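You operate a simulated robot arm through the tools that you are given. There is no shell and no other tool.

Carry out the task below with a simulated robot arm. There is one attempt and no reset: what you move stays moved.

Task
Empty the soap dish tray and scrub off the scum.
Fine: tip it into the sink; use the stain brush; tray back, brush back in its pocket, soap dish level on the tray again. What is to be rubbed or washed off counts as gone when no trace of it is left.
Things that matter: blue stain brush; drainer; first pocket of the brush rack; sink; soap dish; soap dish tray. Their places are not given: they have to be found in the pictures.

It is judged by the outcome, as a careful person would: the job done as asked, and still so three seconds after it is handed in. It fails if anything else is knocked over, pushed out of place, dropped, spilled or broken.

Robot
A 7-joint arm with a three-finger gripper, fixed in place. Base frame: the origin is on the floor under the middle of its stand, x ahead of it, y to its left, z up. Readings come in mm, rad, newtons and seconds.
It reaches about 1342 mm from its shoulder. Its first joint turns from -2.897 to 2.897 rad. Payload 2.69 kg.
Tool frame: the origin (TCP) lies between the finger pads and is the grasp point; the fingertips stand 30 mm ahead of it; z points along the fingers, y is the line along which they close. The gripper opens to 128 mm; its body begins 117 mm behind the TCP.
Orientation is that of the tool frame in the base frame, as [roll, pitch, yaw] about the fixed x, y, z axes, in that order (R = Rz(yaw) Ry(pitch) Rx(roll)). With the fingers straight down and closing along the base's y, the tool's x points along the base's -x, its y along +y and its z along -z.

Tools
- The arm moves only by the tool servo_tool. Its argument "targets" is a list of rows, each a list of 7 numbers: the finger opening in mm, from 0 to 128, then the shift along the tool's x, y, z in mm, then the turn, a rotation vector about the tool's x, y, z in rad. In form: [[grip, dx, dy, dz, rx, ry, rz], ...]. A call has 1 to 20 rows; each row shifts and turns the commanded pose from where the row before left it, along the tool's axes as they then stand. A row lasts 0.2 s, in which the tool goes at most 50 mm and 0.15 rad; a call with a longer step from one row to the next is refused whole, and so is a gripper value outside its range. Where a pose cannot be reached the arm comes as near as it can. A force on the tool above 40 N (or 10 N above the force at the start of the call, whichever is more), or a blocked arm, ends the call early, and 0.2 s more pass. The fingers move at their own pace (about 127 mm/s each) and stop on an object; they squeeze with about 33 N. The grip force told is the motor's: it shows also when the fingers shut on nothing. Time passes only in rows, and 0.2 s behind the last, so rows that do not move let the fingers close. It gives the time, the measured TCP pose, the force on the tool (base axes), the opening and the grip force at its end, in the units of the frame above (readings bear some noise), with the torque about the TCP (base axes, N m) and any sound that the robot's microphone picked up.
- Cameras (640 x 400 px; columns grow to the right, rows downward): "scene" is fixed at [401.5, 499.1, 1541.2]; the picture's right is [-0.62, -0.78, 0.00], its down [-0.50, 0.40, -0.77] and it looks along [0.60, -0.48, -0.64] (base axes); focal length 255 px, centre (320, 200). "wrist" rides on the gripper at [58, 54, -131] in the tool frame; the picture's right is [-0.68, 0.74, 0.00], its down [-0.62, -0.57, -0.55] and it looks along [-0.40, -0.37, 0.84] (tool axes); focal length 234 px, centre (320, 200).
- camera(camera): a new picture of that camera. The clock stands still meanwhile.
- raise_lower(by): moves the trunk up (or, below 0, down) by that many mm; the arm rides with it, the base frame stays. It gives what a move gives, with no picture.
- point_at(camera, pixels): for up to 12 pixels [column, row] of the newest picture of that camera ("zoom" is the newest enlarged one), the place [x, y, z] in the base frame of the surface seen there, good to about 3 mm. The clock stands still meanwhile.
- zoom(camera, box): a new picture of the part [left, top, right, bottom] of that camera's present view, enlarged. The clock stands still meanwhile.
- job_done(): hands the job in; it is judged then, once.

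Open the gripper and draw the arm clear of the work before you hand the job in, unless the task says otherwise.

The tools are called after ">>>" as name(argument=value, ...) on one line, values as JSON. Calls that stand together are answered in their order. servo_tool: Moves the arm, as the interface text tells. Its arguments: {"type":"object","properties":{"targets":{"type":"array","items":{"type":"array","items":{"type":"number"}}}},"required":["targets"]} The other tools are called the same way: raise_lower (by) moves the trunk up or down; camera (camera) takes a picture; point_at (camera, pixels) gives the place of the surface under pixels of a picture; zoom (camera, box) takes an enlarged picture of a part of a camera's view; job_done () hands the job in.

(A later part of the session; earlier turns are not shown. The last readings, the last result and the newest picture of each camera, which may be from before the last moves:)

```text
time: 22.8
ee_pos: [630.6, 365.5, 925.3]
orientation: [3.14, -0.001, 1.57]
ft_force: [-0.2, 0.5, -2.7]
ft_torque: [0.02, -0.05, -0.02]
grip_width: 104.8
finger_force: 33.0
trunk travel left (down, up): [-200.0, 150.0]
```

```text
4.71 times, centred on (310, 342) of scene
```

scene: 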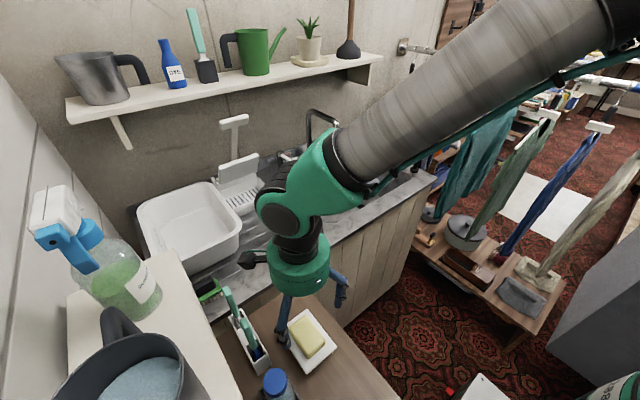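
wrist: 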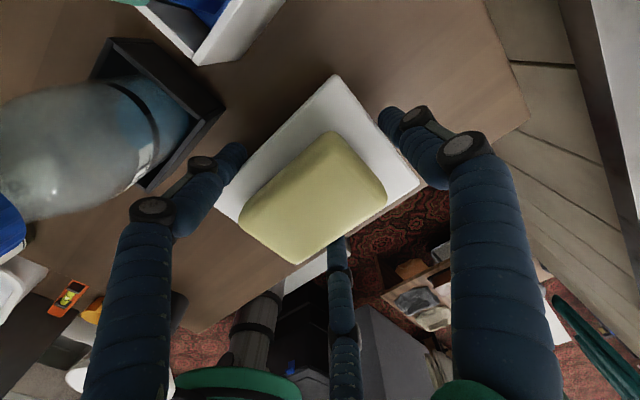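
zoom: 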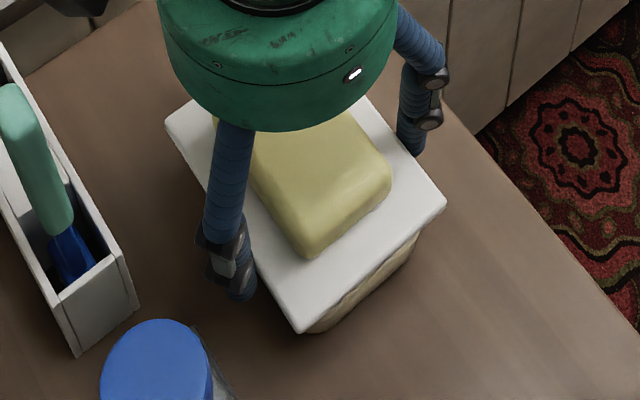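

I'll measure points on the tan part and plate edge to judge whether there's a gap.

>>> point_at(camera="zoom", pixels=[[370, 290], [410, 255], [330, 325], [340, 312], [410, 240], [300, 330], [440, 205], [380, 255], [380, 310], [350, 325]])

>>> zoom(camera="scene", box=[300, 325, 345, 375])

```text
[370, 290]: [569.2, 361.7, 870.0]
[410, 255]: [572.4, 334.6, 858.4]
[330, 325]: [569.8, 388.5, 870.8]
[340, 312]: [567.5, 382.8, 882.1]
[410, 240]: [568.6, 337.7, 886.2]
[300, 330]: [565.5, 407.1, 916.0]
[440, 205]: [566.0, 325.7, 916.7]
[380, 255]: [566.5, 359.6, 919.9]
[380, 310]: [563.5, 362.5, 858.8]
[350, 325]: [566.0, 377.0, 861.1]
```

```text
8.00 times, centred on (322, 350) of scene
```

zoom: 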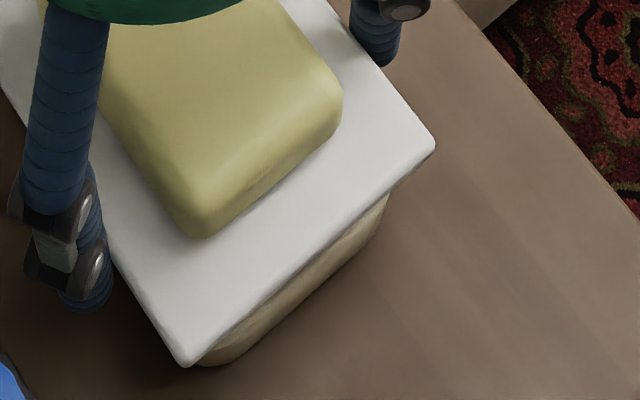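

The tray stayed on the table (rim z≈886) and the plate is held alone. I want to park the dish on the drainer, so I'll look at that area and measure it.

>>> camera(camera="scene")

>>> zoom(camera="scene", box=[185, 190, 345, 310])

>>> point_at(camera="zoom", pixels=[[60, 375], [140, 360], [150, 250], [215, 160], [300, 80], [390, 120], [470, 120], [250, 290], [180, 330], [350, 200], [250, 230], [200, 270]])

```text
taken
```

scene: 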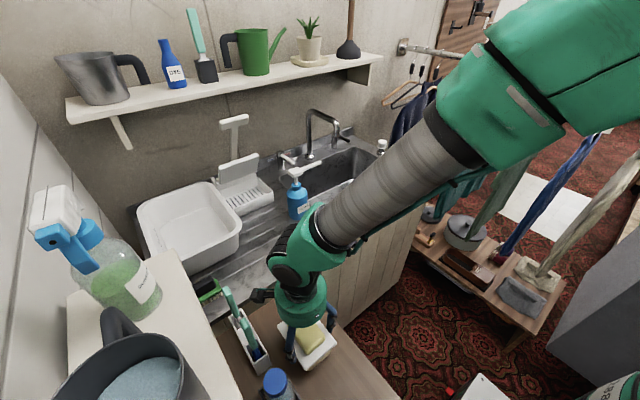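

```text
3.33 times, centred on (265, 250) of scene
```

zoom: 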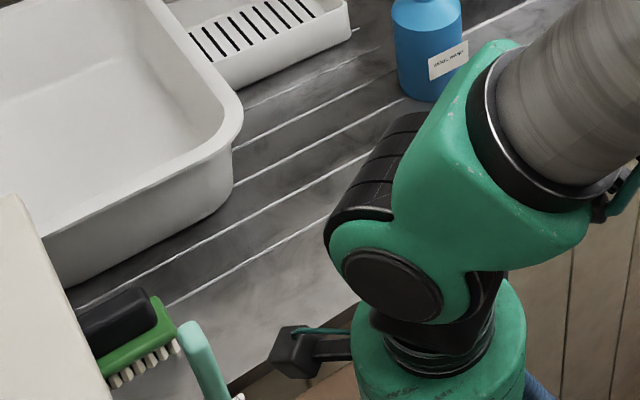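

```text
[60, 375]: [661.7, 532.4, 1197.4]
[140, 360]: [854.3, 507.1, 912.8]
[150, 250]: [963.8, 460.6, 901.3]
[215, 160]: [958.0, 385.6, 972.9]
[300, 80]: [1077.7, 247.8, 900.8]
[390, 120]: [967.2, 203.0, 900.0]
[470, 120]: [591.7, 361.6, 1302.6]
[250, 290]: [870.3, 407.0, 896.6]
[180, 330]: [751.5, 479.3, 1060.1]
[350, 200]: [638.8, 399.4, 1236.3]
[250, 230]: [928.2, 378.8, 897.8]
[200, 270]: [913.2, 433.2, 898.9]
```

The tray stayed put. However my fingertips protrude about 14 mm below the plate, so I couldn't set it on a flat surface. I lower it back on the tray, open slightly, rise ~15 mm and regrip near the fingertips as a safe test.

>>> servo_tool(targets=[[60, 0, 0, 8, 0, 0, 0], [60, 0, 0, 8, 0, 0, 0], [60, 0, 0, 5, 0, 0, 0], [60, 0, 0, 3, 0, 0, 0], [60, 0, 0, 0, 0, 0, 0]])

```text
time: 24.0
ee_pos: [630.7, 364.7, 901.6]
orientation: [3.135, -0.003, 1.572]
ft_force: [-1.4, -1.0, 5.2]
ft_torque: [-0.14, 0.11, 0.0]
grip_width: 105.0
finger_force: 33.5
trunk travel left (down, up): [-200.0, 150.0]
```

The force is back to about +5 N as before lifting, so the plate rests on the tray. I open slowly to 116 mm and rise 15 mm.

>>> servo_tool(targets=[[95, 0, 0, 0, 0, 0, 0], [104, 0, 0, 0, 0, 0, 0], [108, 0, 0, 0, 0, 0, 0], [112, 0, 0, 0, 0, 0, 0], [116, 0, 0, 0, 0, 0, 0], [116, 0, 0, -5, 0, 0, 0], [116, 0, 0, -5, 0, 0, 0], [116, 0, 0, -5, 0, 0, 0], [116, 0, 0, 0, 0, 0, 0]])

>>> camera(camera="wrist")

>>> zoom(camera="scene", box=[275, 300, 345, 385])

```text
time: 26.0
ee_pos: [630.4, 365.7, 916.9]
orientation: [3.138, -0.002, 1.57]
ft_force: [0.0, -0.8, 0.2]
ft_torque: [-0.01, 0.05, 0.01]
grip_width: 116.2
finger_force: 0.0
trunk travel left (down, up): [-200.0, 150.0]
```

```text
taken
```

wrist: 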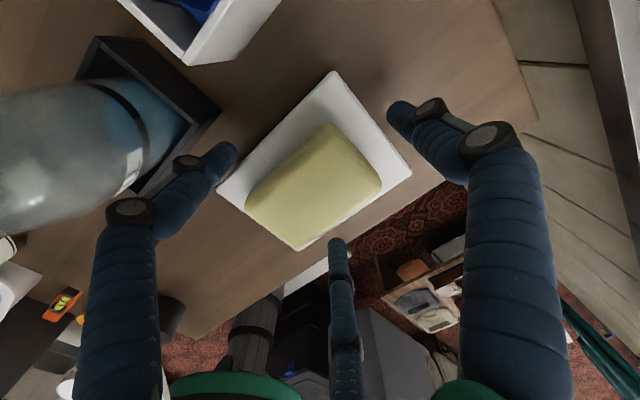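

```text
4.71 times, centred on (310, 342) of scene
```

zoom: 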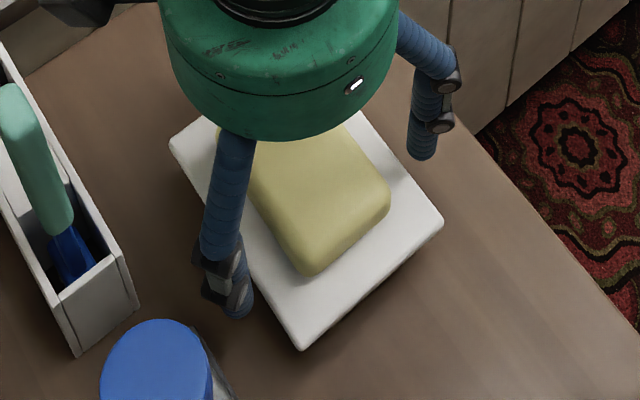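

Dish sits on the tray, fingers free. Now I close near the tips and see whether it grips at the same width.

>>> servo_tool(targets=[[110, 0, 0, 0, 0, 0, 0], [104, 0, 0, 0, 0, 0, 0], [98, 0, 0, 0, 0, 0, 0], [90, 0, 0, 0, 0, 0, 0], [80, 0, 0, 0, 0, 0, 0], [70, 0, 0, 0, 0, 0, 0], [62, 0, 0, 0, 0, 0, 0]])

>>> zoom(camera="wrist", box=[180, 50, 460, 280])

```text
time: 27.6
ee_pos: [629.6, 365.8, 915.1]
orientation: [3.139, -0.002, 1.57]
ft_force: [-2.0, 1.6, 4.7]
ft_torque: [0.0, 0.16, -0.01]
grip_width: 105.3
finger_force: 33.5
trunk travel left (down, up): [-200.0, 150.0]
```

```text
1.74 times, centred on (320, 165) of wrist
```

zoom: 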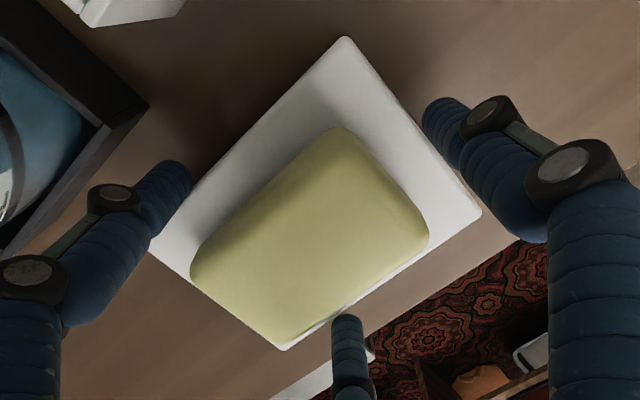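

Grip at 105.3 mm, 33.5 N. I lift slowly 15 mm and check.

>>> servo_tool(targets=[[62, 0, 0, -2, 0, 0, 0], [62, 0, 0, -3, 0, 0, 0], [62, 0, 0, -5, 0, 0, 0], [62, 0, 0, -6, 0, 0, 0], [62, 0, 0, 0, 0, 0, 0]])

>>> camera(camera="wrist")

>>> zoom(camera="scene", box=[275, 300, 345, 385])

```text
time: 28.8
ee_pos: [631.5, 365.0, 933.5]
orientation: [3.137, -0.003, 1.571]
ft_force: [1.5, 1.7, 9.1]
ft_torque: [0.37, -0.28, -0.13]
grip_width: 69.3
finger_force: 2.9
trunk travel left (down, up): [-200.0, 150.0]
```

```text
taken
```

wrist: 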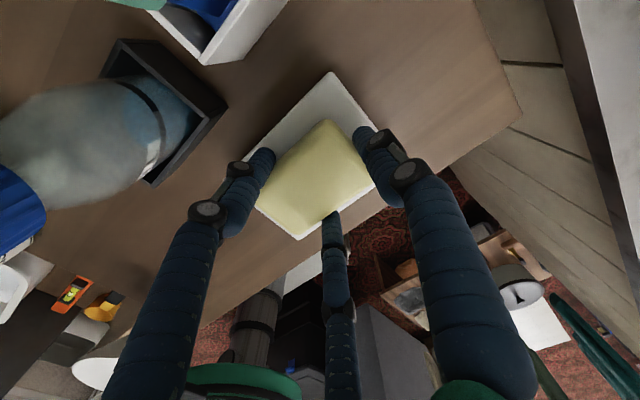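

```text
4.71 times, centred on (310, 342) of scene
```

zoom: 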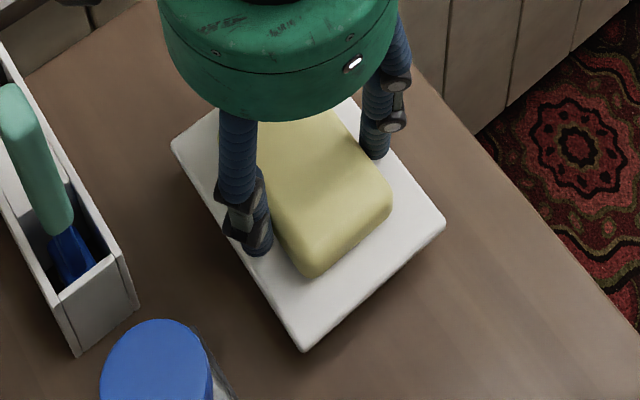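

The tips slipped off and the plate stayed on the tray. I open the fingers gently and raise, then check the dish and soap positions.

>>> servo_tool(targets=[[78, 0, 0, 0, 0, 0, 0], [90, 0, 0, 0, 0, 0, 0], [104, 0, 0, 0, 0, 0, 0], [118, 0, 0, 0, 0, 0, 0], [128, 0, 0, 0, 0, 0, 0], [128, 0, 0, -20, 0, 0, 0], [128, 0, 0, -25, 0, 0, 0], [128, 0, 0, -25, 0, 0, 0], [128, 0, 0, -25, 0, 0, 0], [128, 0, 0, 0, 0, 0, 0]])

>>> camera(camera="wrist")

>>> zoom(camera="scene", box=[275, 300, 345, 385])

```text
time: 31.0
ee_pos: [630.5, 363.9, 1028.5]
orientation: [3.14, -0.002, 1.571]
ft_force: [0.1, 0.1, -0.5]
ft_torque: [0.04, -0.02, -0.02]
grip_width: 128.1
finger_force: 0.1
trunk travel left (down, up): [-200.0, 150.0]
```

```text
taken
```

wrist: 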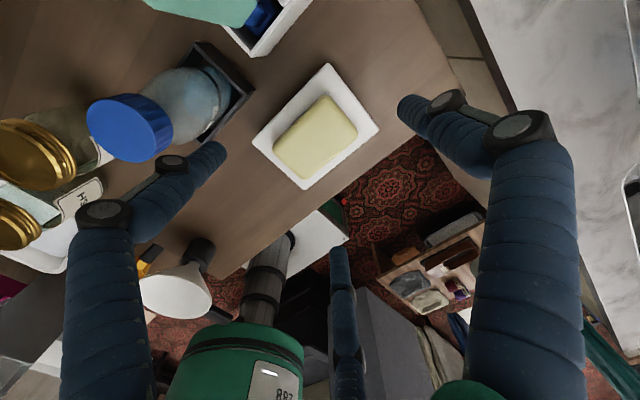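

```text
4.71 times, centred on (310, 342) of scene
```

zoom: 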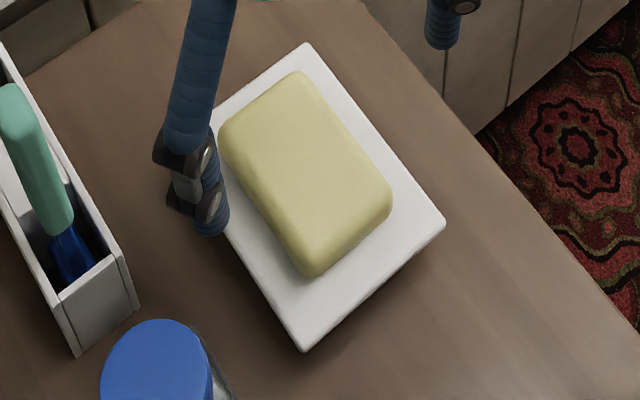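

The dish still sits on its tray. I measure the plate corners and the soap edges again from the new wrist picture.

>>> zoom(camera="wrist", box=[240, 55, 390, 200])

>>> point_at(camera="zoom", pixels=[[57, 236], [250, 377], [372, 40], [570, 205], [150, 255], [250, 325], [345, 195], [480, 245], [440, 290], [300, 120], [410, 330], [480, 120]])

```text
2.76 times, centred on (315, 128) of wrist
```

zoom: 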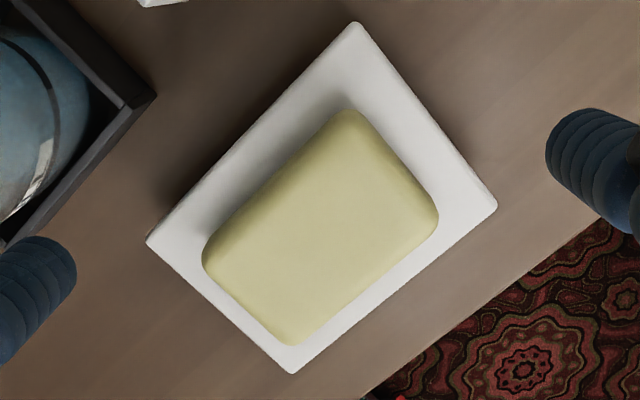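

```text
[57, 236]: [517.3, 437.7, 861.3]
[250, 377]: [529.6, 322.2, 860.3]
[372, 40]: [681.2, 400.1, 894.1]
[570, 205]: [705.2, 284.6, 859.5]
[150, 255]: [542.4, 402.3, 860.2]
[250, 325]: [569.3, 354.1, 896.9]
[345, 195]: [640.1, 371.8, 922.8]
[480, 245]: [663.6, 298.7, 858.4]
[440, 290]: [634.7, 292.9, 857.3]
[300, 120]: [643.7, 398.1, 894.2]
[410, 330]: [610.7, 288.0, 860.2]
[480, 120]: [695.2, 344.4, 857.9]
```

Plate corners in this zoom are (357,24), (150,242), (292,371), (495,205); soap corners (345,112), (205,260), (285,343), (436,215). I measure those.

>>> point_at(camera="zoom", pixels=[[357, 26], [153, 242], [292, 369], [492, 205], [350, 118], [210, 258], [288, 338], [432, 213], [255, 130], [425, 112], [220, 305], [390, 290]])

```text
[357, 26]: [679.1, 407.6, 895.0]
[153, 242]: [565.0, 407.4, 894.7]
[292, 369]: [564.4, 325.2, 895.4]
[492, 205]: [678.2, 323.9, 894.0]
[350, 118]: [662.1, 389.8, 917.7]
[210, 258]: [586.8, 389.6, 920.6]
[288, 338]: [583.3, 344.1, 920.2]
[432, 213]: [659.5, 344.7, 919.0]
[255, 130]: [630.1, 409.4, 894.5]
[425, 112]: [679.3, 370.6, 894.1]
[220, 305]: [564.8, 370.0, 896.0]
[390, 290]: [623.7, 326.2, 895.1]
```

Soap spans x 582–662, y 342–392 and hasn't shifted even though the fingers closed against it, so it may be one piece with the plate. I test by gripping the soap itself with fingertips just above the plate: descend to z≈929 with 92 mm opening.

>>> servo_tool(targets=[[92, 3, 1.5, 20, 0, 0, 0], [92, 0, 0, 25, 0, 0, 0], [92, 0, 0, 25, 0, 0, 0], [92, 0, 0, 15, 0, 0, 0], [92, 0, 0, 8, 0, 0, 0], [92, 0, 0, 6, 0, 0, 0], [92, 0, 0, 0, 0, 0, 0]])

>>> camera(camera="wrist")

```text
time: 32.6
ee_pos: [631.8, 368.2, 927.8]
orientation: [3.138, -0.002, 1.571]
ft_force: [-0.3, -0.1, 0.1]
ft_torque: [-0.05, 0.03, 0.0]
grip_width: 92.0
finger_force: 0.0
trunk travel left (down, up): [-200.0, 150.0]
```

```text
taken
```

wrist: 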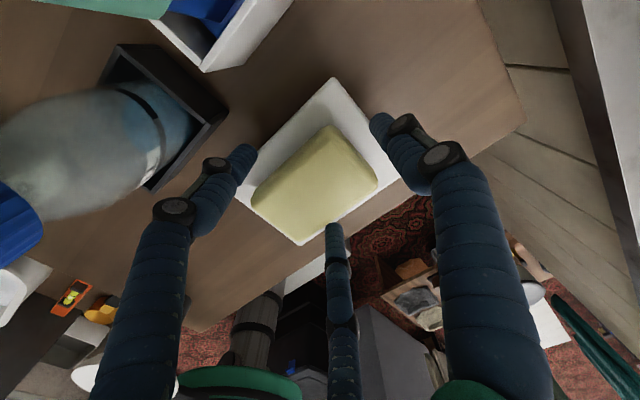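

Fingers surround the soap without contact. I close gradually on it.

>>> servo_tool(targets=[[82, 0, 0, 0, 0, 0, 0], [76, 0, 0, 0, 0, 0, 0], [70, 0, 0, 0, 0, 0, 0], [66, 0, 0, 0, 0, 0, 0], [62, 0, 0, 0, 0, 0, 0], [58, 0, 0, 0, 0, 0, 0], [54, 0, 0, 0, 0, 0, 0], [50, 0, 0, 0, 0, 0, 0]])

>>> camera(camera="wrist")

```text
time: 34.4
ee_pos: [630.7, 368.8, 928.9]
orientation: [3.137, -0.003, 1.571]
ft_force: [-3.2, -0.5, 2.8]
ft_torque: [-0.05, 0.07, -0.02]
grip_width: 66.0
finger_force: 33.3
trunk travel left (down, up): [-200.0, 150.0]
```

```text
taken
```

wrist: 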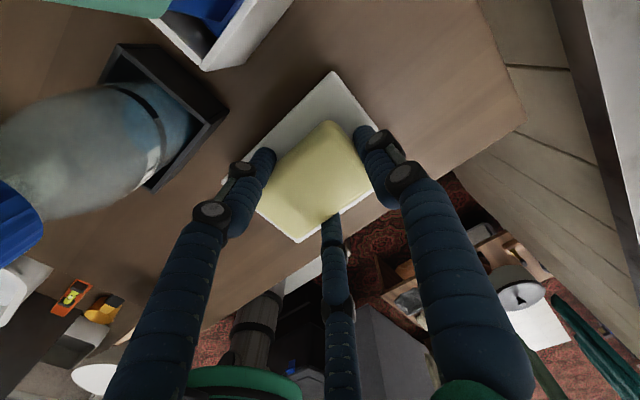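

Soap gripped at 66 mm with 33 N. I lift slowly 12 mm to see whether the plate comes along.

>>> servo_tool(targets=[[50, 0, 0, -2, 0, 0, 0], [50, 0, 0, -3, 0, 0, 0], [50, 0, 0, -3, 0, 0, 0], [50, 0, 0, -4, 0, 0, 0], [50, 0, 0, 0, 0, 0, 0]])

>>> camera(camera="wrist")

>>> zoom(camera="scene", box=[275, 300, 345, 385])

```text
time: 35.6
ee_pos: [630.9, 367.4, 940.1]
orientation: [3.139, -0.003, 1.57]
ft_force: [0.4, 0.9, -3.1]
ft_torque: [0.01, -0.05, 0.01]
grip_width: 65.6
finger_force: 33.1
trunk travel left (down, up): [-200.0, 150.0]
```

```text
taken
```

wrist: 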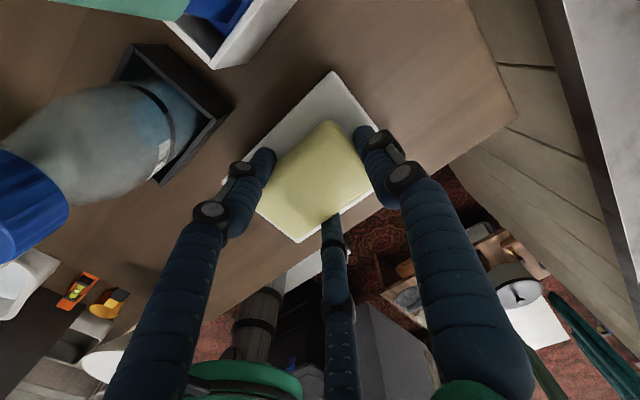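

```text
4.71 times, centred on (310, 342) of scene
```

zoom: 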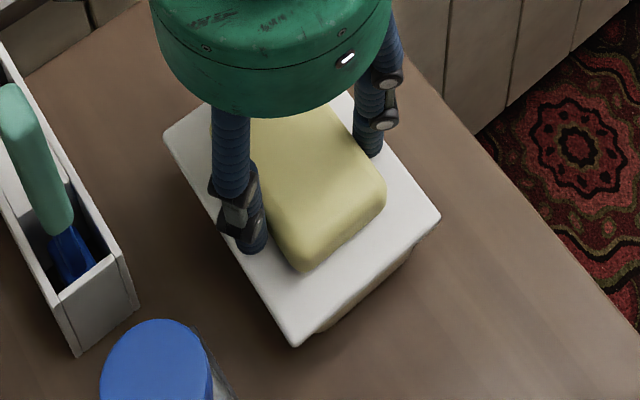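

The whole dish lifts with the soap (3.1 N), so it's one piece, and this grip allows a flat placement. I raise it to z≈1040 and carry it to about (905,277) above the drainer.

>>> servo_tool(targets=[[50, 0, 0, -15, 0, 0, 0], [50, 0, 0, -25, 0, 0, 0], [50, 0, 0, -25, 0, 0, 0], [50, 0, 0, -25, 0, 0, 0], [50, 0, 0, -10, 0, 0, 0], [50, -5, 15, 0, 0, 0, 0], [50, -10, 30, 0, 0, 0, 0], [50, -11, 34, 0, 0, 0, 0], [50, -11, 34, 0, 0, 0, 0], [50, -11, 34, 0, 0, 0, 0], [50, -11, 34, 0, 0, 0, 0], [50, -11, 34, 0, 0, 0, 0], [50, -10, 30, 0, 0, 0, 0], [50, -7, 18, 0, 0, 0, 0], [50, -3, 10, 0, 0, 0, 0], [50, 0, 0, 0, 0, 0, 0]])

>>> camera(camera="scene")

>>> camera(camera="wrist")

```text
time: 39.0
ee_pos: [904.3, 278.9, 1041.5]
orientation: [3.139, -0.002, 1.573]
ft_force: [0.5, -0.7, -2.7]
ft_torque: [-0.01, 0.0, 0.01]
grip_width: 65.6
finger_force: 33.6
trunk travel left (down, up): [-200.0, 150.0]
```

```text
taken
```

scene: 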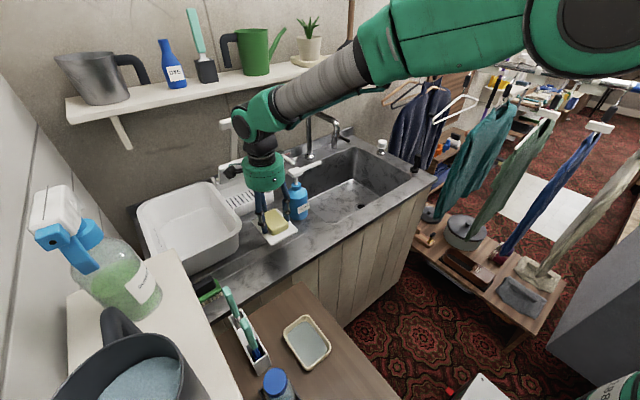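

```text
taken
```

wrist: 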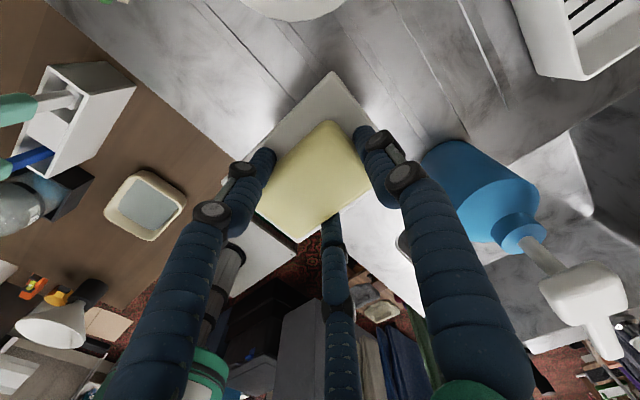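

The tray with grey liquid is now visible at scene (307,342). I lower the dish onto the drainer: to z≈946 first.

>>> servo_tool(targets=[[50, 0, 0, 15, 0, 0, 0], [50, 0, 0, 25, 0, 0, 0], [50, 0, 0, 25, 0, 0, 0], [50, 0, 0, 18, 0, 0, 0], [50, 0, 0, 9, 0, 0, 0], [50, 0, 0, 2, 0, 0, 0], [50, 0, 0, 2, 0, 0, 0], [50, 0, 0, 0, 0, 0, 0]])

>>> zoom(camera="scene", box=[220, 170, 340, 270])

```text
time: 40.8
ee_pos: [905.1, 278.3, 945.4]
orientation: [3.139, -0.004, 1.571]
ft_force: [-0.4, 0.2, -3.2]
ft_torque: [-0.01, -0.03, 0.05]
grip_width: 65.6
finger_force: 33.1
trunk travel left (down, up): [-200.0, 150.0]
```

```text
4.00 times, centred on (280, 220) of scene
```

zoom: 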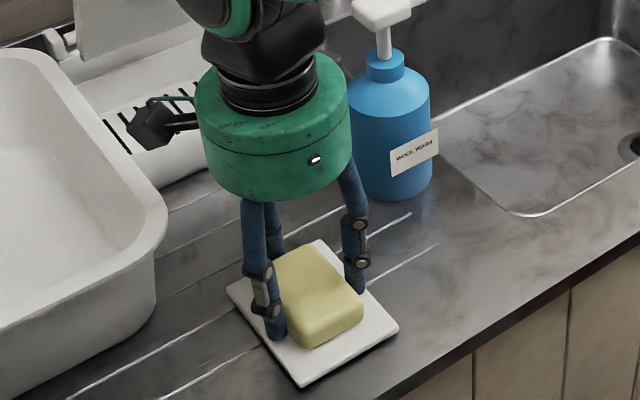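

Dish hangs about 5 mm above the drainer with room all round. I go down 1.5 mm at a time until the force rises.

>>> servo_tool(targets=[[50, 0, 0, 1.5, 0, 0, 0], [50, 0, 0, 1.5, 0, 0, 0], [50, 0, 0, 1, 0, 0, 0], [50, 0, 0, 0, 0, 0, 0]])

```text
time: 41.8
ee_pos: [904.9, 277.2, 940.6]
orientation: [3.138, -0.002, 1.571]
ft_force: [0.3, -0.5, -3.0]
ft_torque: [-0.01, -0.05, -0.03]
grip_width: 65.8
finger_force: 33.3
trunk travel left (down, up): [-200.0, 150.0]
```

Not touching yet (still −3 N). I continue down 1 mm steps.

>>> servo_tool(targets=[[50, 0, 0, 1, 0, 0, 0], [50, 0, 0, 1, 0, 0, 0], [50, 0, 0, 0, 0, 0, 0]])

```text
time: 42.6
ee_pos: [905.4, 278.2, 940.0]
orientation: [3.136, -0.004, 1.573]
ft_force: [-1.3, -1.6, 8.7]
ft_torque: [-0.48, 0.34, -0.08]
grip_width: 65.5
finger_force: 33.4
trunk travel left (down, up): [-200.0, 150.0]
```

The dish has touched down (+8.7 N). I ease up a touch, open slowly and withdraw upward.

>>> servo_tool(targets=[[56, 0, 0, -0.7, 0, 0, 0], [62, 0, 0, 0, 0, 0, 0], [66, 0, 0, 0, 0, 0, 0], [70, 0, 0, 0, 0, 0, 0], [78, 0, 0, 0, 0, 0, 0], [90, 0, 0, 0, 0, 0, 0], [90, 0, 0, -10, 0, 0, 0], [90, 0, 0, -25, 0, 0, 0], [90, 0, 0, -30, 0, 0, 0], [90, 0, 0, -30, 0, 0, 0], [90, 0, 0, 0, 0, 0, 0]])

>>> zoom(camera="scene", box=[220, 170, 340, 270])

>>> zoom(camera="scene", box=[265, 295, 355, 385])

```text
time: 45.0
ee_pos: [902.5, 277.8, 1035.2]
orientation: [3.139, -0.003, 1.571]
ft_force: [-1.0, -0.2, 0.6]
ft_torque: [0.02, 0.01, 0.02]
grip_width: 90.1
finger_force: 0.0
trunk travel left (down, up): [-200.0, 150.0]
```

```text
4.00 times, centred on (280, 220) of scene
```

zoom: 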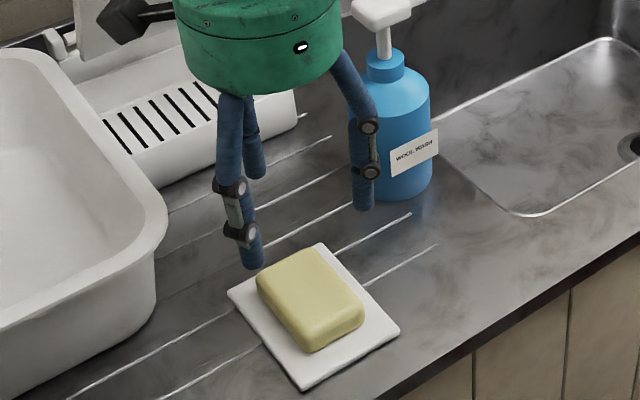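

```text
4.44 times, centred on (310, 340) of scene
```

zoom: 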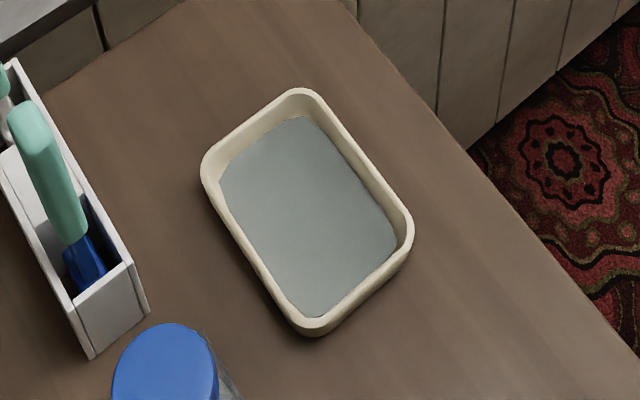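

Dish is parked. The tray shows grey liquid inside; I measure its rim and the liquid level.

>>> point_at(camera="zoom", pixels=[[297, 93], [206, 165], [408, 225], [313, 328], [300, 220], [250, 180], [360, 230], [350, 150], [250, 130], [255, 255], [370, 275], [330, 310]])

```text
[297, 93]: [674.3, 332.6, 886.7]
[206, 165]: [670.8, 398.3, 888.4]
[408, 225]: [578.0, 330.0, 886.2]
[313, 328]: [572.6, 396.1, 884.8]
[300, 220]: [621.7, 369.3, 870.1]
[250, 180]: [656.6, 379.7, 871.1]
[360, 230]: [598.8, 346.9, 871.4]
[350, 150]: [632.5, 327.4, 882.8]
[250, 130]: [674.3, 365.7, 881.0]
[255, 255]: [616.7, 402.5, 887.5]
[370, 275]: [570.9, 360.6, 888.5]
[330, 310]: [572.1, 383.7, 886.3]
```

Tray rim spans x 567–676, y 328–404 at z≈887; liquid at z≈871. I open, return above the tray at (629,366) and descend towards z≈892 with the same finger layout.

>>> servo_tool(targets=[[110, 0, 0, -15, 0, 0, 0], [128, 10, -30, 0, 0, 0, 0], [128, 13, -40, 0, 0, 0, 0], [128, 13, -40, 0, 0, 0, 0], [128, 13, -40, 0, 0, 0, 0], [128, 13, -40, 0, 0, 0, 0], [128, 13, -40, 0, 0, 0, 0], [128, 13, -40, 0, 0, 0, 0], [128, 0, -3.5, 0, 0, 0, 0], [128, 0, 0, 20, 0, 0, 0], [128, 0, 0, 25, 0, 0, 0], [128, 0, 0, 25, 0, 0, 0], [128, 0, 0, 20, 0, 0, 0], [128, 0, 0, 0, 0, 0, 0]])

>>> camera(camera="wrist")

```text
time: 48.0
ee_pos: [631.5, 365.4, 958.8]
orientation: [3.137, -0.001, 1.572]
ft_force: [-0.5, 0.6, 0.0]
ft_torque: [-0.02, 0.03, 0.03]
grip_width: 127.9
finger_force: 0.2
trunk travel left (down, up): [-200.0, 150.0]
```

```text
taken
```

wrist: 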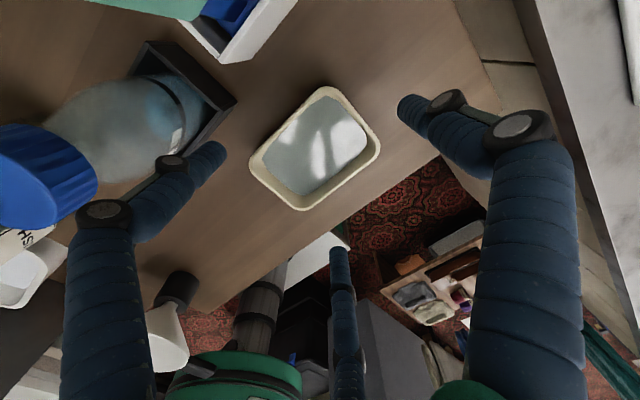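

The tray with reflecting liquid is centred at (315,148). I descend the rest to z≈892.

>>> servo_tool(targets=[[128, 0.5, -1.5, 18, 0, 0, 0], [128, 0, 0, 16, 0, 0, 0], [128, 0, 0, 12, 0, 0, 0], [128, 0, 0, 10, 0, 0, 0], [128, 0, 0, 7, 0, 0, 0], [128, 0, 0, 4, 0, 0, 0], [128, 0, 0, 0, 0, 0, 0]])

>>> camera(camera="wrist")

>>> zoom(camera="scene", box=[200, 240, 380, 400])

```text
time: 49.6
ee_pos: [629.7, 366.8, 890.8]
orientation: [3.138, -0.002, 1.572]
ft_force: [0.6, 1.3, 0.5]
ft_torque: [-0.04, -0.03, 0.01]
grip_width: 128.0
finger_force: 0.1
trunk travel left (down, up): [-200.0, 150.0]
```

```text
taken
```

wrist: 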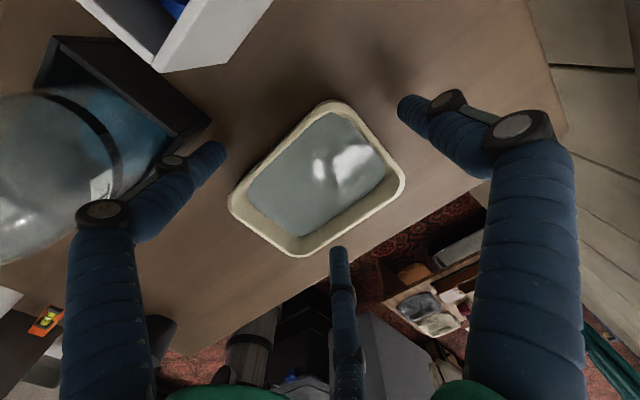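

```text
2.50 times, centred on (290, 320) of scene
```

zoom: 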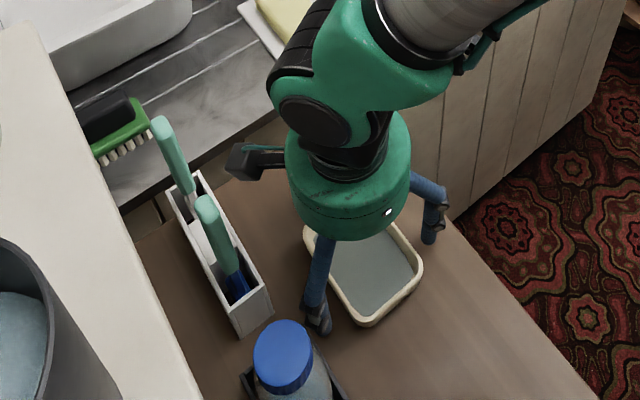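

The fingers straddle the tray freely. I close gradually onto it.

>>> servo_tool(targets=[[118, 0, 0, 0, 0, 0, 0], [110, 0, 0, 0, 0, 0, 0], [104, 0, 0, 0, 0, 0, 0], [100, 0, 0, 0, 0, 0, 0], [96, 0, 0, 0, 0, 0, 0], [92, 0, 0, 0, 0, 0, 0], [88, 0, 0, 0, 0, 0, 0], [84, 0, 0, 0, 0, 0, 0], [78, 0, 0, 0, 0, 0, 0], [70, 0, 0, 0, 0, 0, 0]])

>>> camera(camera="wrist")

```text
time: 51.8
ee_pos: [630.0, 367.4, 891.4]
orientation: [3.14, -0.002, 1.571]
ft_force: [1.1, -0.3, 3.4]
ft_torque: [-0.04, -0.01, 0.01]
grip_width: 92.9
finger_force: 33.0
trunk travel left (down, up): [-200.0, 150.0]
```

```text
taken
```

wrist: 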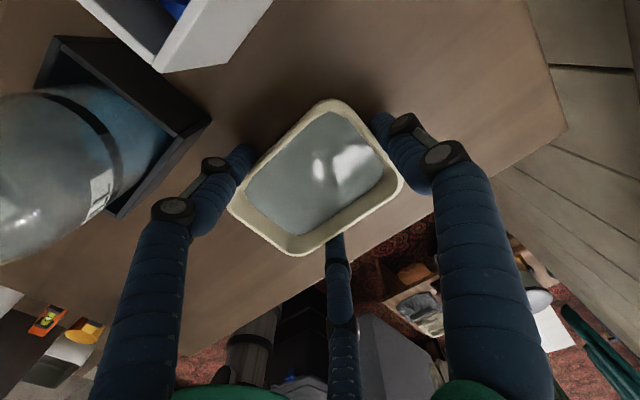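

Tray gripped at 92.9 mm with 33 N. I lift slowly and check that it stays level.

>>> servo_tool(targets=[[62, 0, 0, 0, 0, 0, 0], [62, 0, 0, -2, 0, 0, 0], [62, 0, 0, -3, 0, 0, 0], [62, 0, 0, -5, 0, 0, 0], [62, 0, 0, -8, 0, 0, 0], [62, 0, 0, -8, 0, 0, 0], [62, 0, 0, -5, 0, 0, 0], [62, 0, 0, 0, 0, 0, 0]])

>>> camera(camera="wrist")

>>> zoom(camera="scene", box=[265, 295, 355, 385])

```text
time: 53.6
ee_pos: [629.2, 366.9, 922.9]
orientation: [3.137, -0.002, 1.569]
ft_force: [0.0, 1.1, -1.8]
ft_torque: [-0.02, -0.03, -0.02]
grip_width: 92.8
finger_force: 33.1
trunk travel left (down, up): [-200.0, 150.0]
```

```text
taken
```

wrist: 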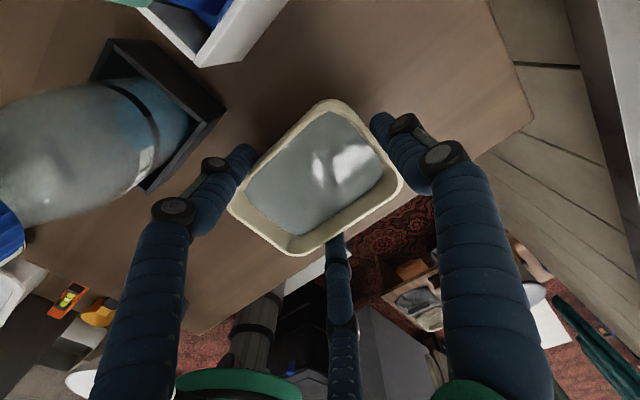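

```text
4.44 times, centred on (310, 340) of scene
```

zoom: 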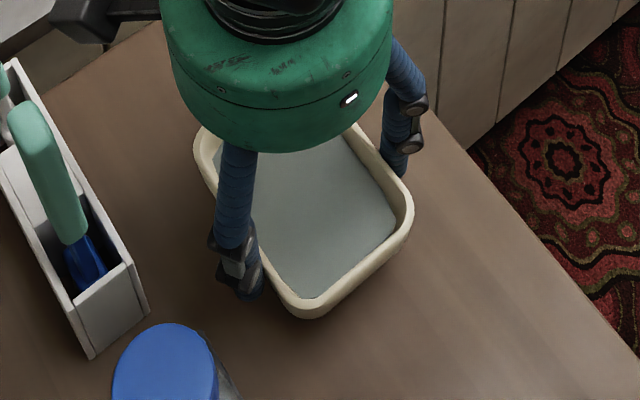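

The tray is up, level, ~2 N. Before moving I measure the tap and sink outlines in a fresh scene picture.

>>> camera(camera="scene")

>>> zoom(camera="scene", box=[270, 90, 440, 240])

```text
taken
```

scene: 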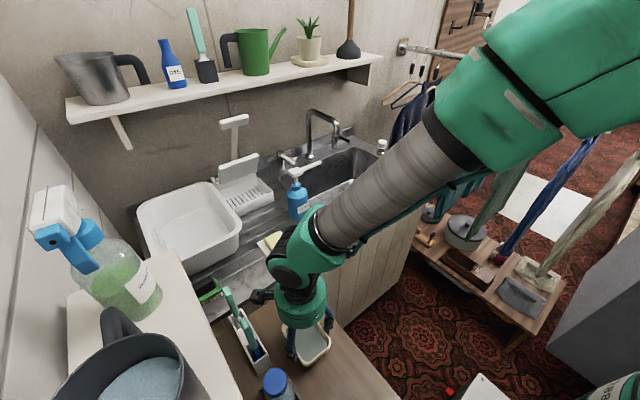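

```text
2.67 times, centred on (355, 165) of scene
```

zoom: 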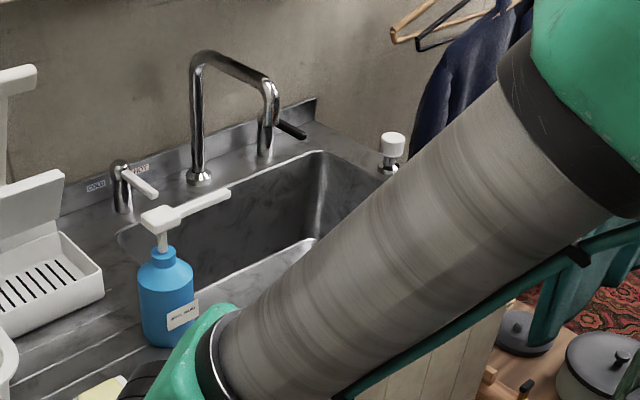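

>>> point_at(camera="zoom", pixels=[[200, 178], [197, 100], [208, 56], [270, 88], [268, 122], [265, 150], [290, 130], [390, 150], [320, 155], [118, 240], [225, 195], [128, 200]])

```text
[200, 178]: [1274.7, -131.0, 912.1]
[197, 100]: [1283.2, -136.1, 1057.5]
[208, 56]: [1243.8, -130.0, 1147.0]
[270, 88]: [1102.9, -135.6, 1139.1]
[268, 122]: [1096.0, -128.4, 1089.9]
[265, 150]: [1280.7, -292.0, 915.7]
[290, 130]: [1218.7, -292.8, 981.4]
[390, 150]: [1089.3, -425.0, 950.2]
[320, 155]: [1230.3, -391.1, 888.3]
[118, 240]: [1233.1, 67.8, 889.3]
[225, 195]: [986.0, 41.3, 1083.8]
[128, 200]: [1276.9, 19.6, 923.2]
```

Tap spout is at about (1100,−132, 1075–1150) and the sink spans x 875–1240, y 65 to −400. I raise the tray level to z≈1130 first.

>>> servo_tool(targets=[[62, 0, 0, -8, 0, 0, 0], [62, 0, 0, -16, 0, 0, 0], [62, 0, 0, -25, 0, 0, 0], [62, 0, 0, -30, 0, 0, 0], [62, 0, 0, -30, 0, 0, 0], [62, 0, 0, -30, 0, 0, 0], [62, 0, 0, -28, 0, 0, 0], [62, 0, 0, -20, 0, 0, 0], [62, 0, 0, -12, 0, 0, 0], [62, 0, 0, -8, 0, 0, 0], [62, 0, 0, 0, 0, 0, 0]])

>>> servo_tool(targets=[[62, -10.3, 6.1, 0, 0, 0, 0], [62, -21.5, 12.8, 0, 0, 0, 0], [62, -30.1, 17.9, 0, 0, 0, 0], [62, -34.4, 20.5, 0, 0, 0, 0], [62, -34.4, 20.5, 0, 0, 0, 0], [62, -34.4, 20.5, 0, 0, 0, 0], [62, -34.4, 20.5, 0, 0, 0, 0], [62, -34.4, 20.5, 0, 0, 0, 0], [62, -34.4, 20.5, 0, 0, 0, 0], [62, -34.4, 20.5, 0, 0, 0, 0], [62, -34.4, 20.5, 0, 0, 0, 0], [62, -34.4, 20.5, 0, 0, 0, 0], [62, -34.4, 20.5, 0, 0, 0, 0], [62, -34.4, 20.5, 0, 0, 0, 0], [62, -34.4, 20.5, 0, 0, 0, 0], [62, -34.4, 20.5, 0, 0, 0, 0], [62, -34.4, 20.5, 0, 0, 0, 0], [62, -30.1, 17.9, 0, 0, 0, 0], [62, -17.2, 10.2, 0, 0, 0, 0], [62, -6.9, 4.1, 0, 0, 0, 0]])

>>> camera(camera="scene")

>>> camera(camera="wrist")

```text
time: 56.0
ee_pos: [628.3, 366.3, 1129.6]
orientation: [3.137, -0.002, 1.572]
ft_force: [-0.4, 0.5, -0.4]
ft_torque: [0.01, -0.04, 0.0]
grip_width: 93.0
finger_force: 33.2
trunk travel left (down, up): [-200.0, 150.0]
```

```text
time: 60.2
ee_pos: [986.0, -231.5, 1130.8]
orientation: [3.137, -0.001, 1.572]
ft_force: [0.8, -1.0, -1.6]
ft_torque: [0.03, -0.02, -0.02]
grip_width: 92.8
finger_force: 33.6
trunk travel left (down, up): [-200.0, 150.0]
```

```text
taken
```

scene: 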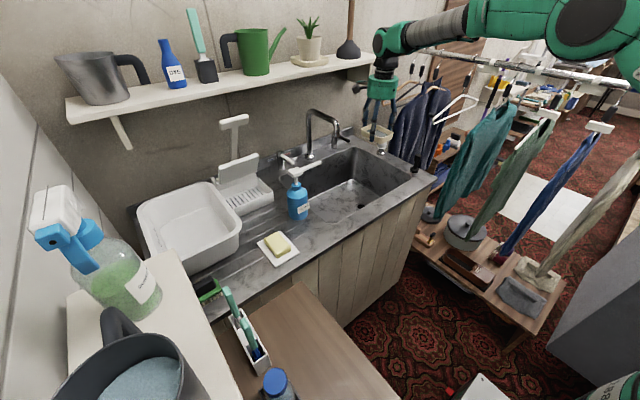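

```text
taken
```

wrist: 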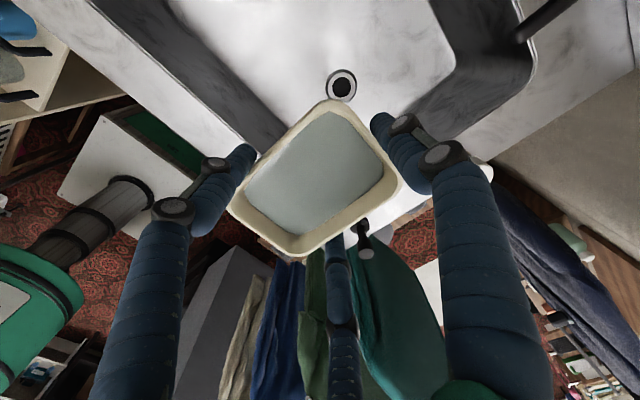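

The tray is level over the sink front. To pour well away from the front wall and low, I go further in to about (1085,−270) and then down to z≈955, staying ~50 mm clear of the spout.

>>> servo_tool(targets=[[62, -5, 12, 0, 0, 0, 0], [62, -10, 25, 0, 0, 0, 0], [62, -12, 30, 0, 0, 0, 0], [62, -8, 22, 0, 0, 0, 0], [62, -3.5, 10, 0, 0, 0, 0], [62, 0, 0, 8, 0, 0, 0], [62, 0, 0, 16, 0, 0, 0], [62, 0, 0, 25, 0, 0, 0], [62, 0, 0, 30, 0, 0, 0], [62, 0, 0, 30, 0, 0, 0], [62, 0, 0, 28, 0, 0, 0], [62, 0, 0, 20, 0, 0, 0], [62, 0, 0, 12, 0, 0, 0], [62, 0, 0, 6, 0, 0, 0], [62, 0, 0, 0, 0, 0, 0]])

>>> camera(camera="scene")

>>> zoom(camera="scene", box=[270, 80, 450, 240])

```text
time: 63.4
ee_pos: [1054.6, -260.5, 951.4]
orientation: [3.138, -0.002, 1.57]
ft_force: [-0.6, -1.0, -2.2]
ft_torque: [0.0, -0.03, 0.01]
grip_width: 92.6
finger_force: 33.5
out of reach, approached as far as the arm can: row 4, 5
trunk travel left (down, up): [-200.0, 150.0]
```

```text
taken
```

scene: 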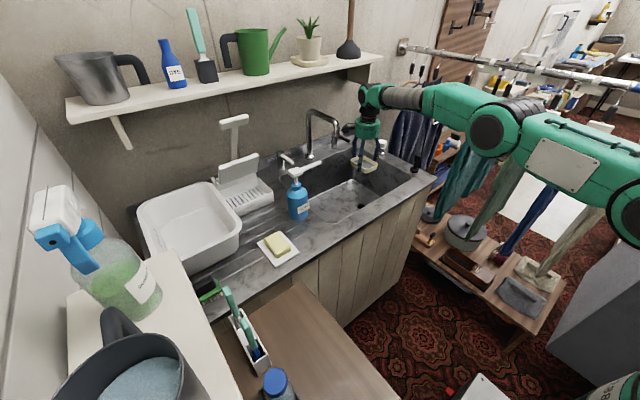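

```text
2.50 times, centred on (360, 160) of scene
```

zoom: 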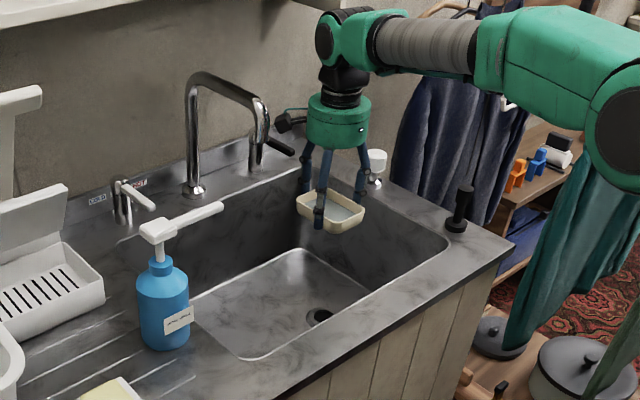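

The arm reached its limit at x≈1055, still well inside the sink (front wall ~880, tray lip ~992). I start tilting slowly, fingers forward, so the liquid runs out over the −x end.

>>> servo_tool(targets=[[62, 0, 0, 0, -0.05, 0, 0], [62, 0, 0, 0, -0.06, 0, 0], [62, 0, 0, 0, -0.06, 0, 0], [62, 0, 0, 0, -0.06, 0, 0], [62, 0, 0, 0, -0.06, 0, 0], [62, 0, 0, 0, -0.05, 0, 0], [62, 0, 0, 0, -0.05, 0, 0], [62, 0, 0, 0, -0.05, 0, 0], [62, 0, 0, 0, -0.05, 0, 0], [62, 0, 0, 0, -0.05, 0, 0], [62, 0, 0, 0, -0.05, 0, 0], [62, 0, 0, 0, 0, 0, 0]])

>>> camera(camera="wrist")

>>> zoom(camera="scene", box=[270, 80, 450, 240])

```text
time: 66.0
ee_pos: [1054.0, -260.8, 950.6]
orientation: [2.549, 0.0, 1.571]
ft_force: [-0.6, 0.0, -1.5]
ft_torque: [0.03, 0.02, -0.03]
grip_width: 92.7
finger_force: 33.0
trunk travel left (down, up): [-200.0, 150.0]
```

```text
taken
```

wrist: 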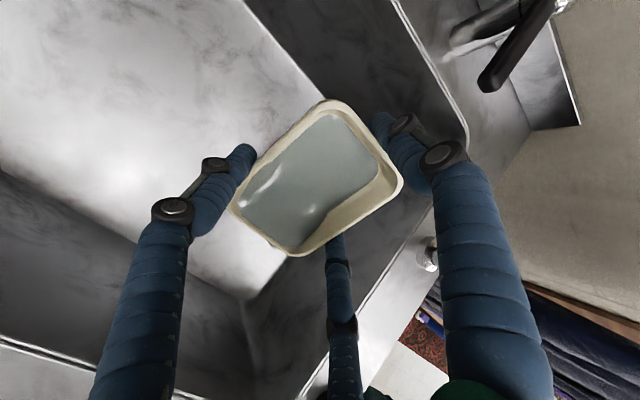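

```text
2.50 times, centred on (360, 160) of scene
```

zoom: 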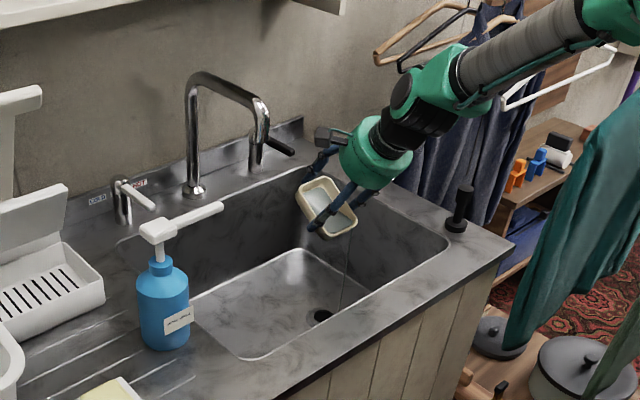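

A thin stream is visible falling inside the sink at zoom (345,270). I continue tilting slowly.

>>> servo_tool(targets=[[62, 0, 0, 0, -0.03, 0, 0], [62, 0, 0, 0, -0.03, 0, 0], [62, 0, 0, 0, -0.04, 0, 0], [62, 0, 0, 0, -0.04, 0, 0], [62, 0, 0, 0, -0.04, 0, 0], [62, 0, 0, 0, -0.05, 0, 0], [62, 0, 0, 0, -0.05, 0, 0], [62, 0, 0, 0, -0.05, 0, 0], [62, 0, 0, 0, -0.05, 0, 0], [62, 0, 0, 0, -0.05, 0, 0], [62, 0, 0, 0, -0.05, 0, 0], [62, 0, 0, 0, -0.05, 0, 0], [62, 0, 0, 0, 0, 0, 0], [62, 0, 0, 0, 0, 0, 0]])

>>> camera(camera="wrist")

>>> zoom(camera="scene", box=[270, 80, 450, 240])

```text
time: 69.0
ee_pos: [1053.5, -259.4, 951.6]
orientation: [2.02, -0.001, 1.572]
ft_force: [0.1, -0.4, -2.3]
ft_torque: [0.01, 0.06, -0.01]
grip_width: 92.7
finger_force: 33.2
trunk travel left (down, up): [-200.0, 150.0]
```

```text
taken
```

wrist: 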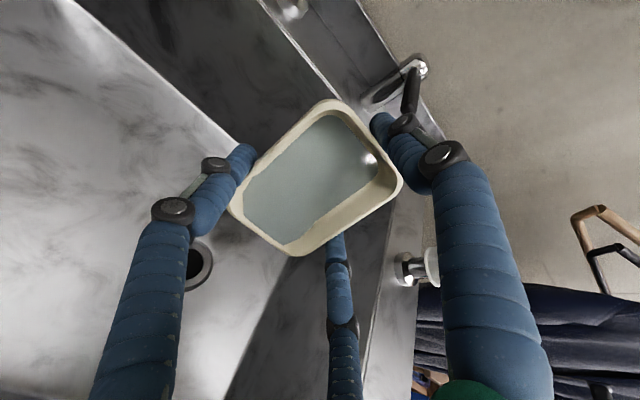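

```text
2.50 times, centred on (360, 160) of scene
```

zoom: 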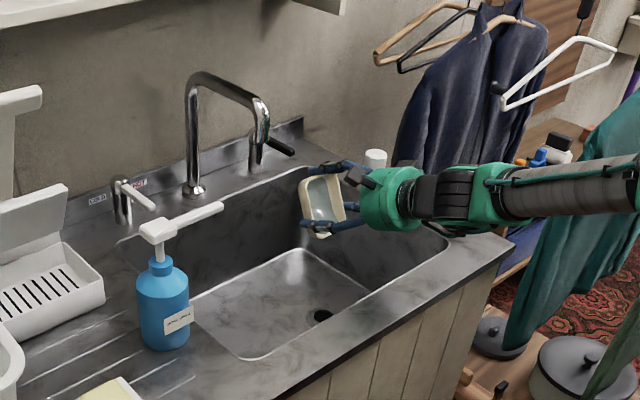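

Tilt is ~64° now. I look closely at the tray interior and check the forearm's clearance to the peg and garments.

>>> zoom(camera="wrist", box=[210, 80, 420, 270])

>>> camera(camera="scene")

>>> point_at(camera="wrist", pixels=[[310, 180], [280, 210], [350, 150], [235, 210], [330, 103], [400, 180], [295, 252], [340, 200]])

```text
2.11 times, centred on (315, 175) of wrist
```

zoom: 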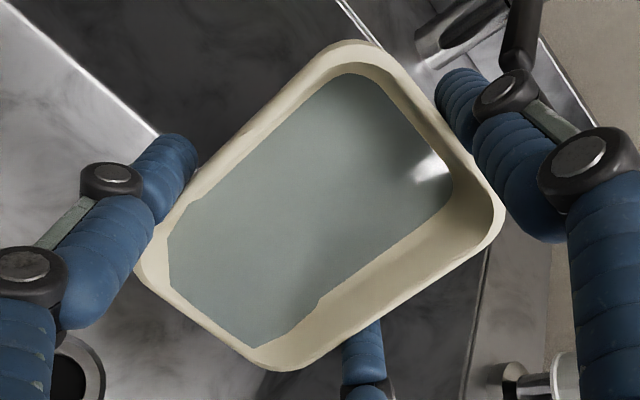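

```text
taken
```

scene: 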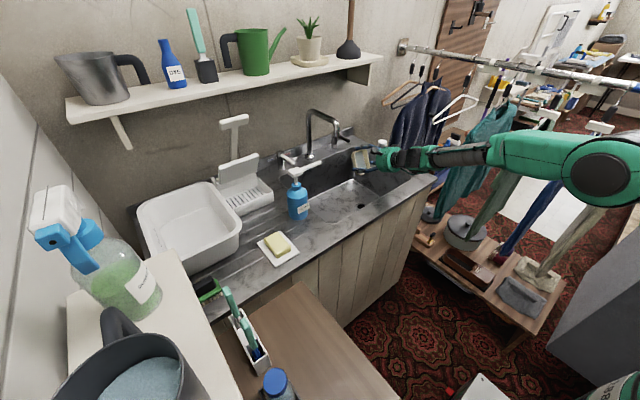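

```text
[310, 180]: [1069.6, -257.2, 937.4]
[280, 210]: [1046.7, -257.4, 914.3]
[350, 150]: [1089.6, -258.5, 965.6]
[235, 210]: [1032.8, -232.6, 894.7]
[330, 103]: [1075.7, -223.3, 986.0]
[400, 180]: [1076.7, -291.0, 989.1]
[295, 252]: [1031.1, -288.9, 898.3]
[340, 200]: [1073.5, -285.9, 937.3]
```

The grey surface is tilting with the tray but not yet gone (thick). I check the arm's forearm/elbow clearance against garments and peg.

>>> point_at(camera="scene", pixels=[[400, 158], [440, 157], [480, 155], [530, 150], [560, 155], [600, 170], [620, 190], [500, 120], [470, 180], [530, 185], [560, 210], [415, 165]])

>>> zoom(camera="scene", box=[340, 90, 640, 260])

```text
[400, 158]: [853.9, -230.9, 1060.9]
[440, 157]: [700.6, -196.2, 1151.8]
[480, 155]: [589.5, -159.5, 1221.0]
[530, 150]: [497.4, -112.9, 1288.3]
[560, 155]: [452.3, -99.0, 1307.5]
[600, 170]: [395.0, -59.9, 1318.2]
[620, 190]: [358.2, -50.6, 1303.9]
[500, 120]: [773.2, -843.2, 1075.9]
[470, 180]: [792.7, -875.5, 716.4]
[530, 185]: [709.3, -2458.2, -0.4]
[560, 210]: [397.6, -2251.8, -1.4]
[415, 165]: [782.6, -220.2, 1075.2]
```

```text
2.13 times, centred on (490, 175) of scene
```

zoom: 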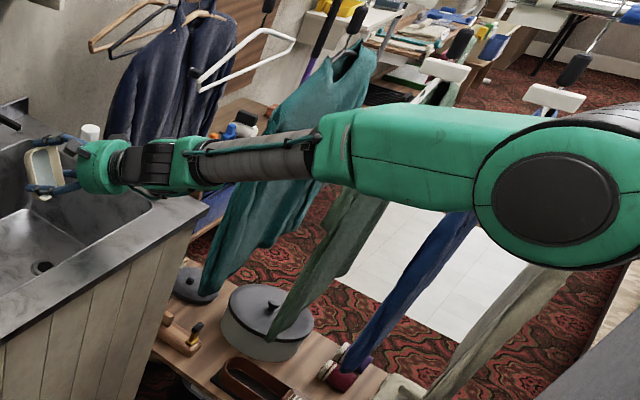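

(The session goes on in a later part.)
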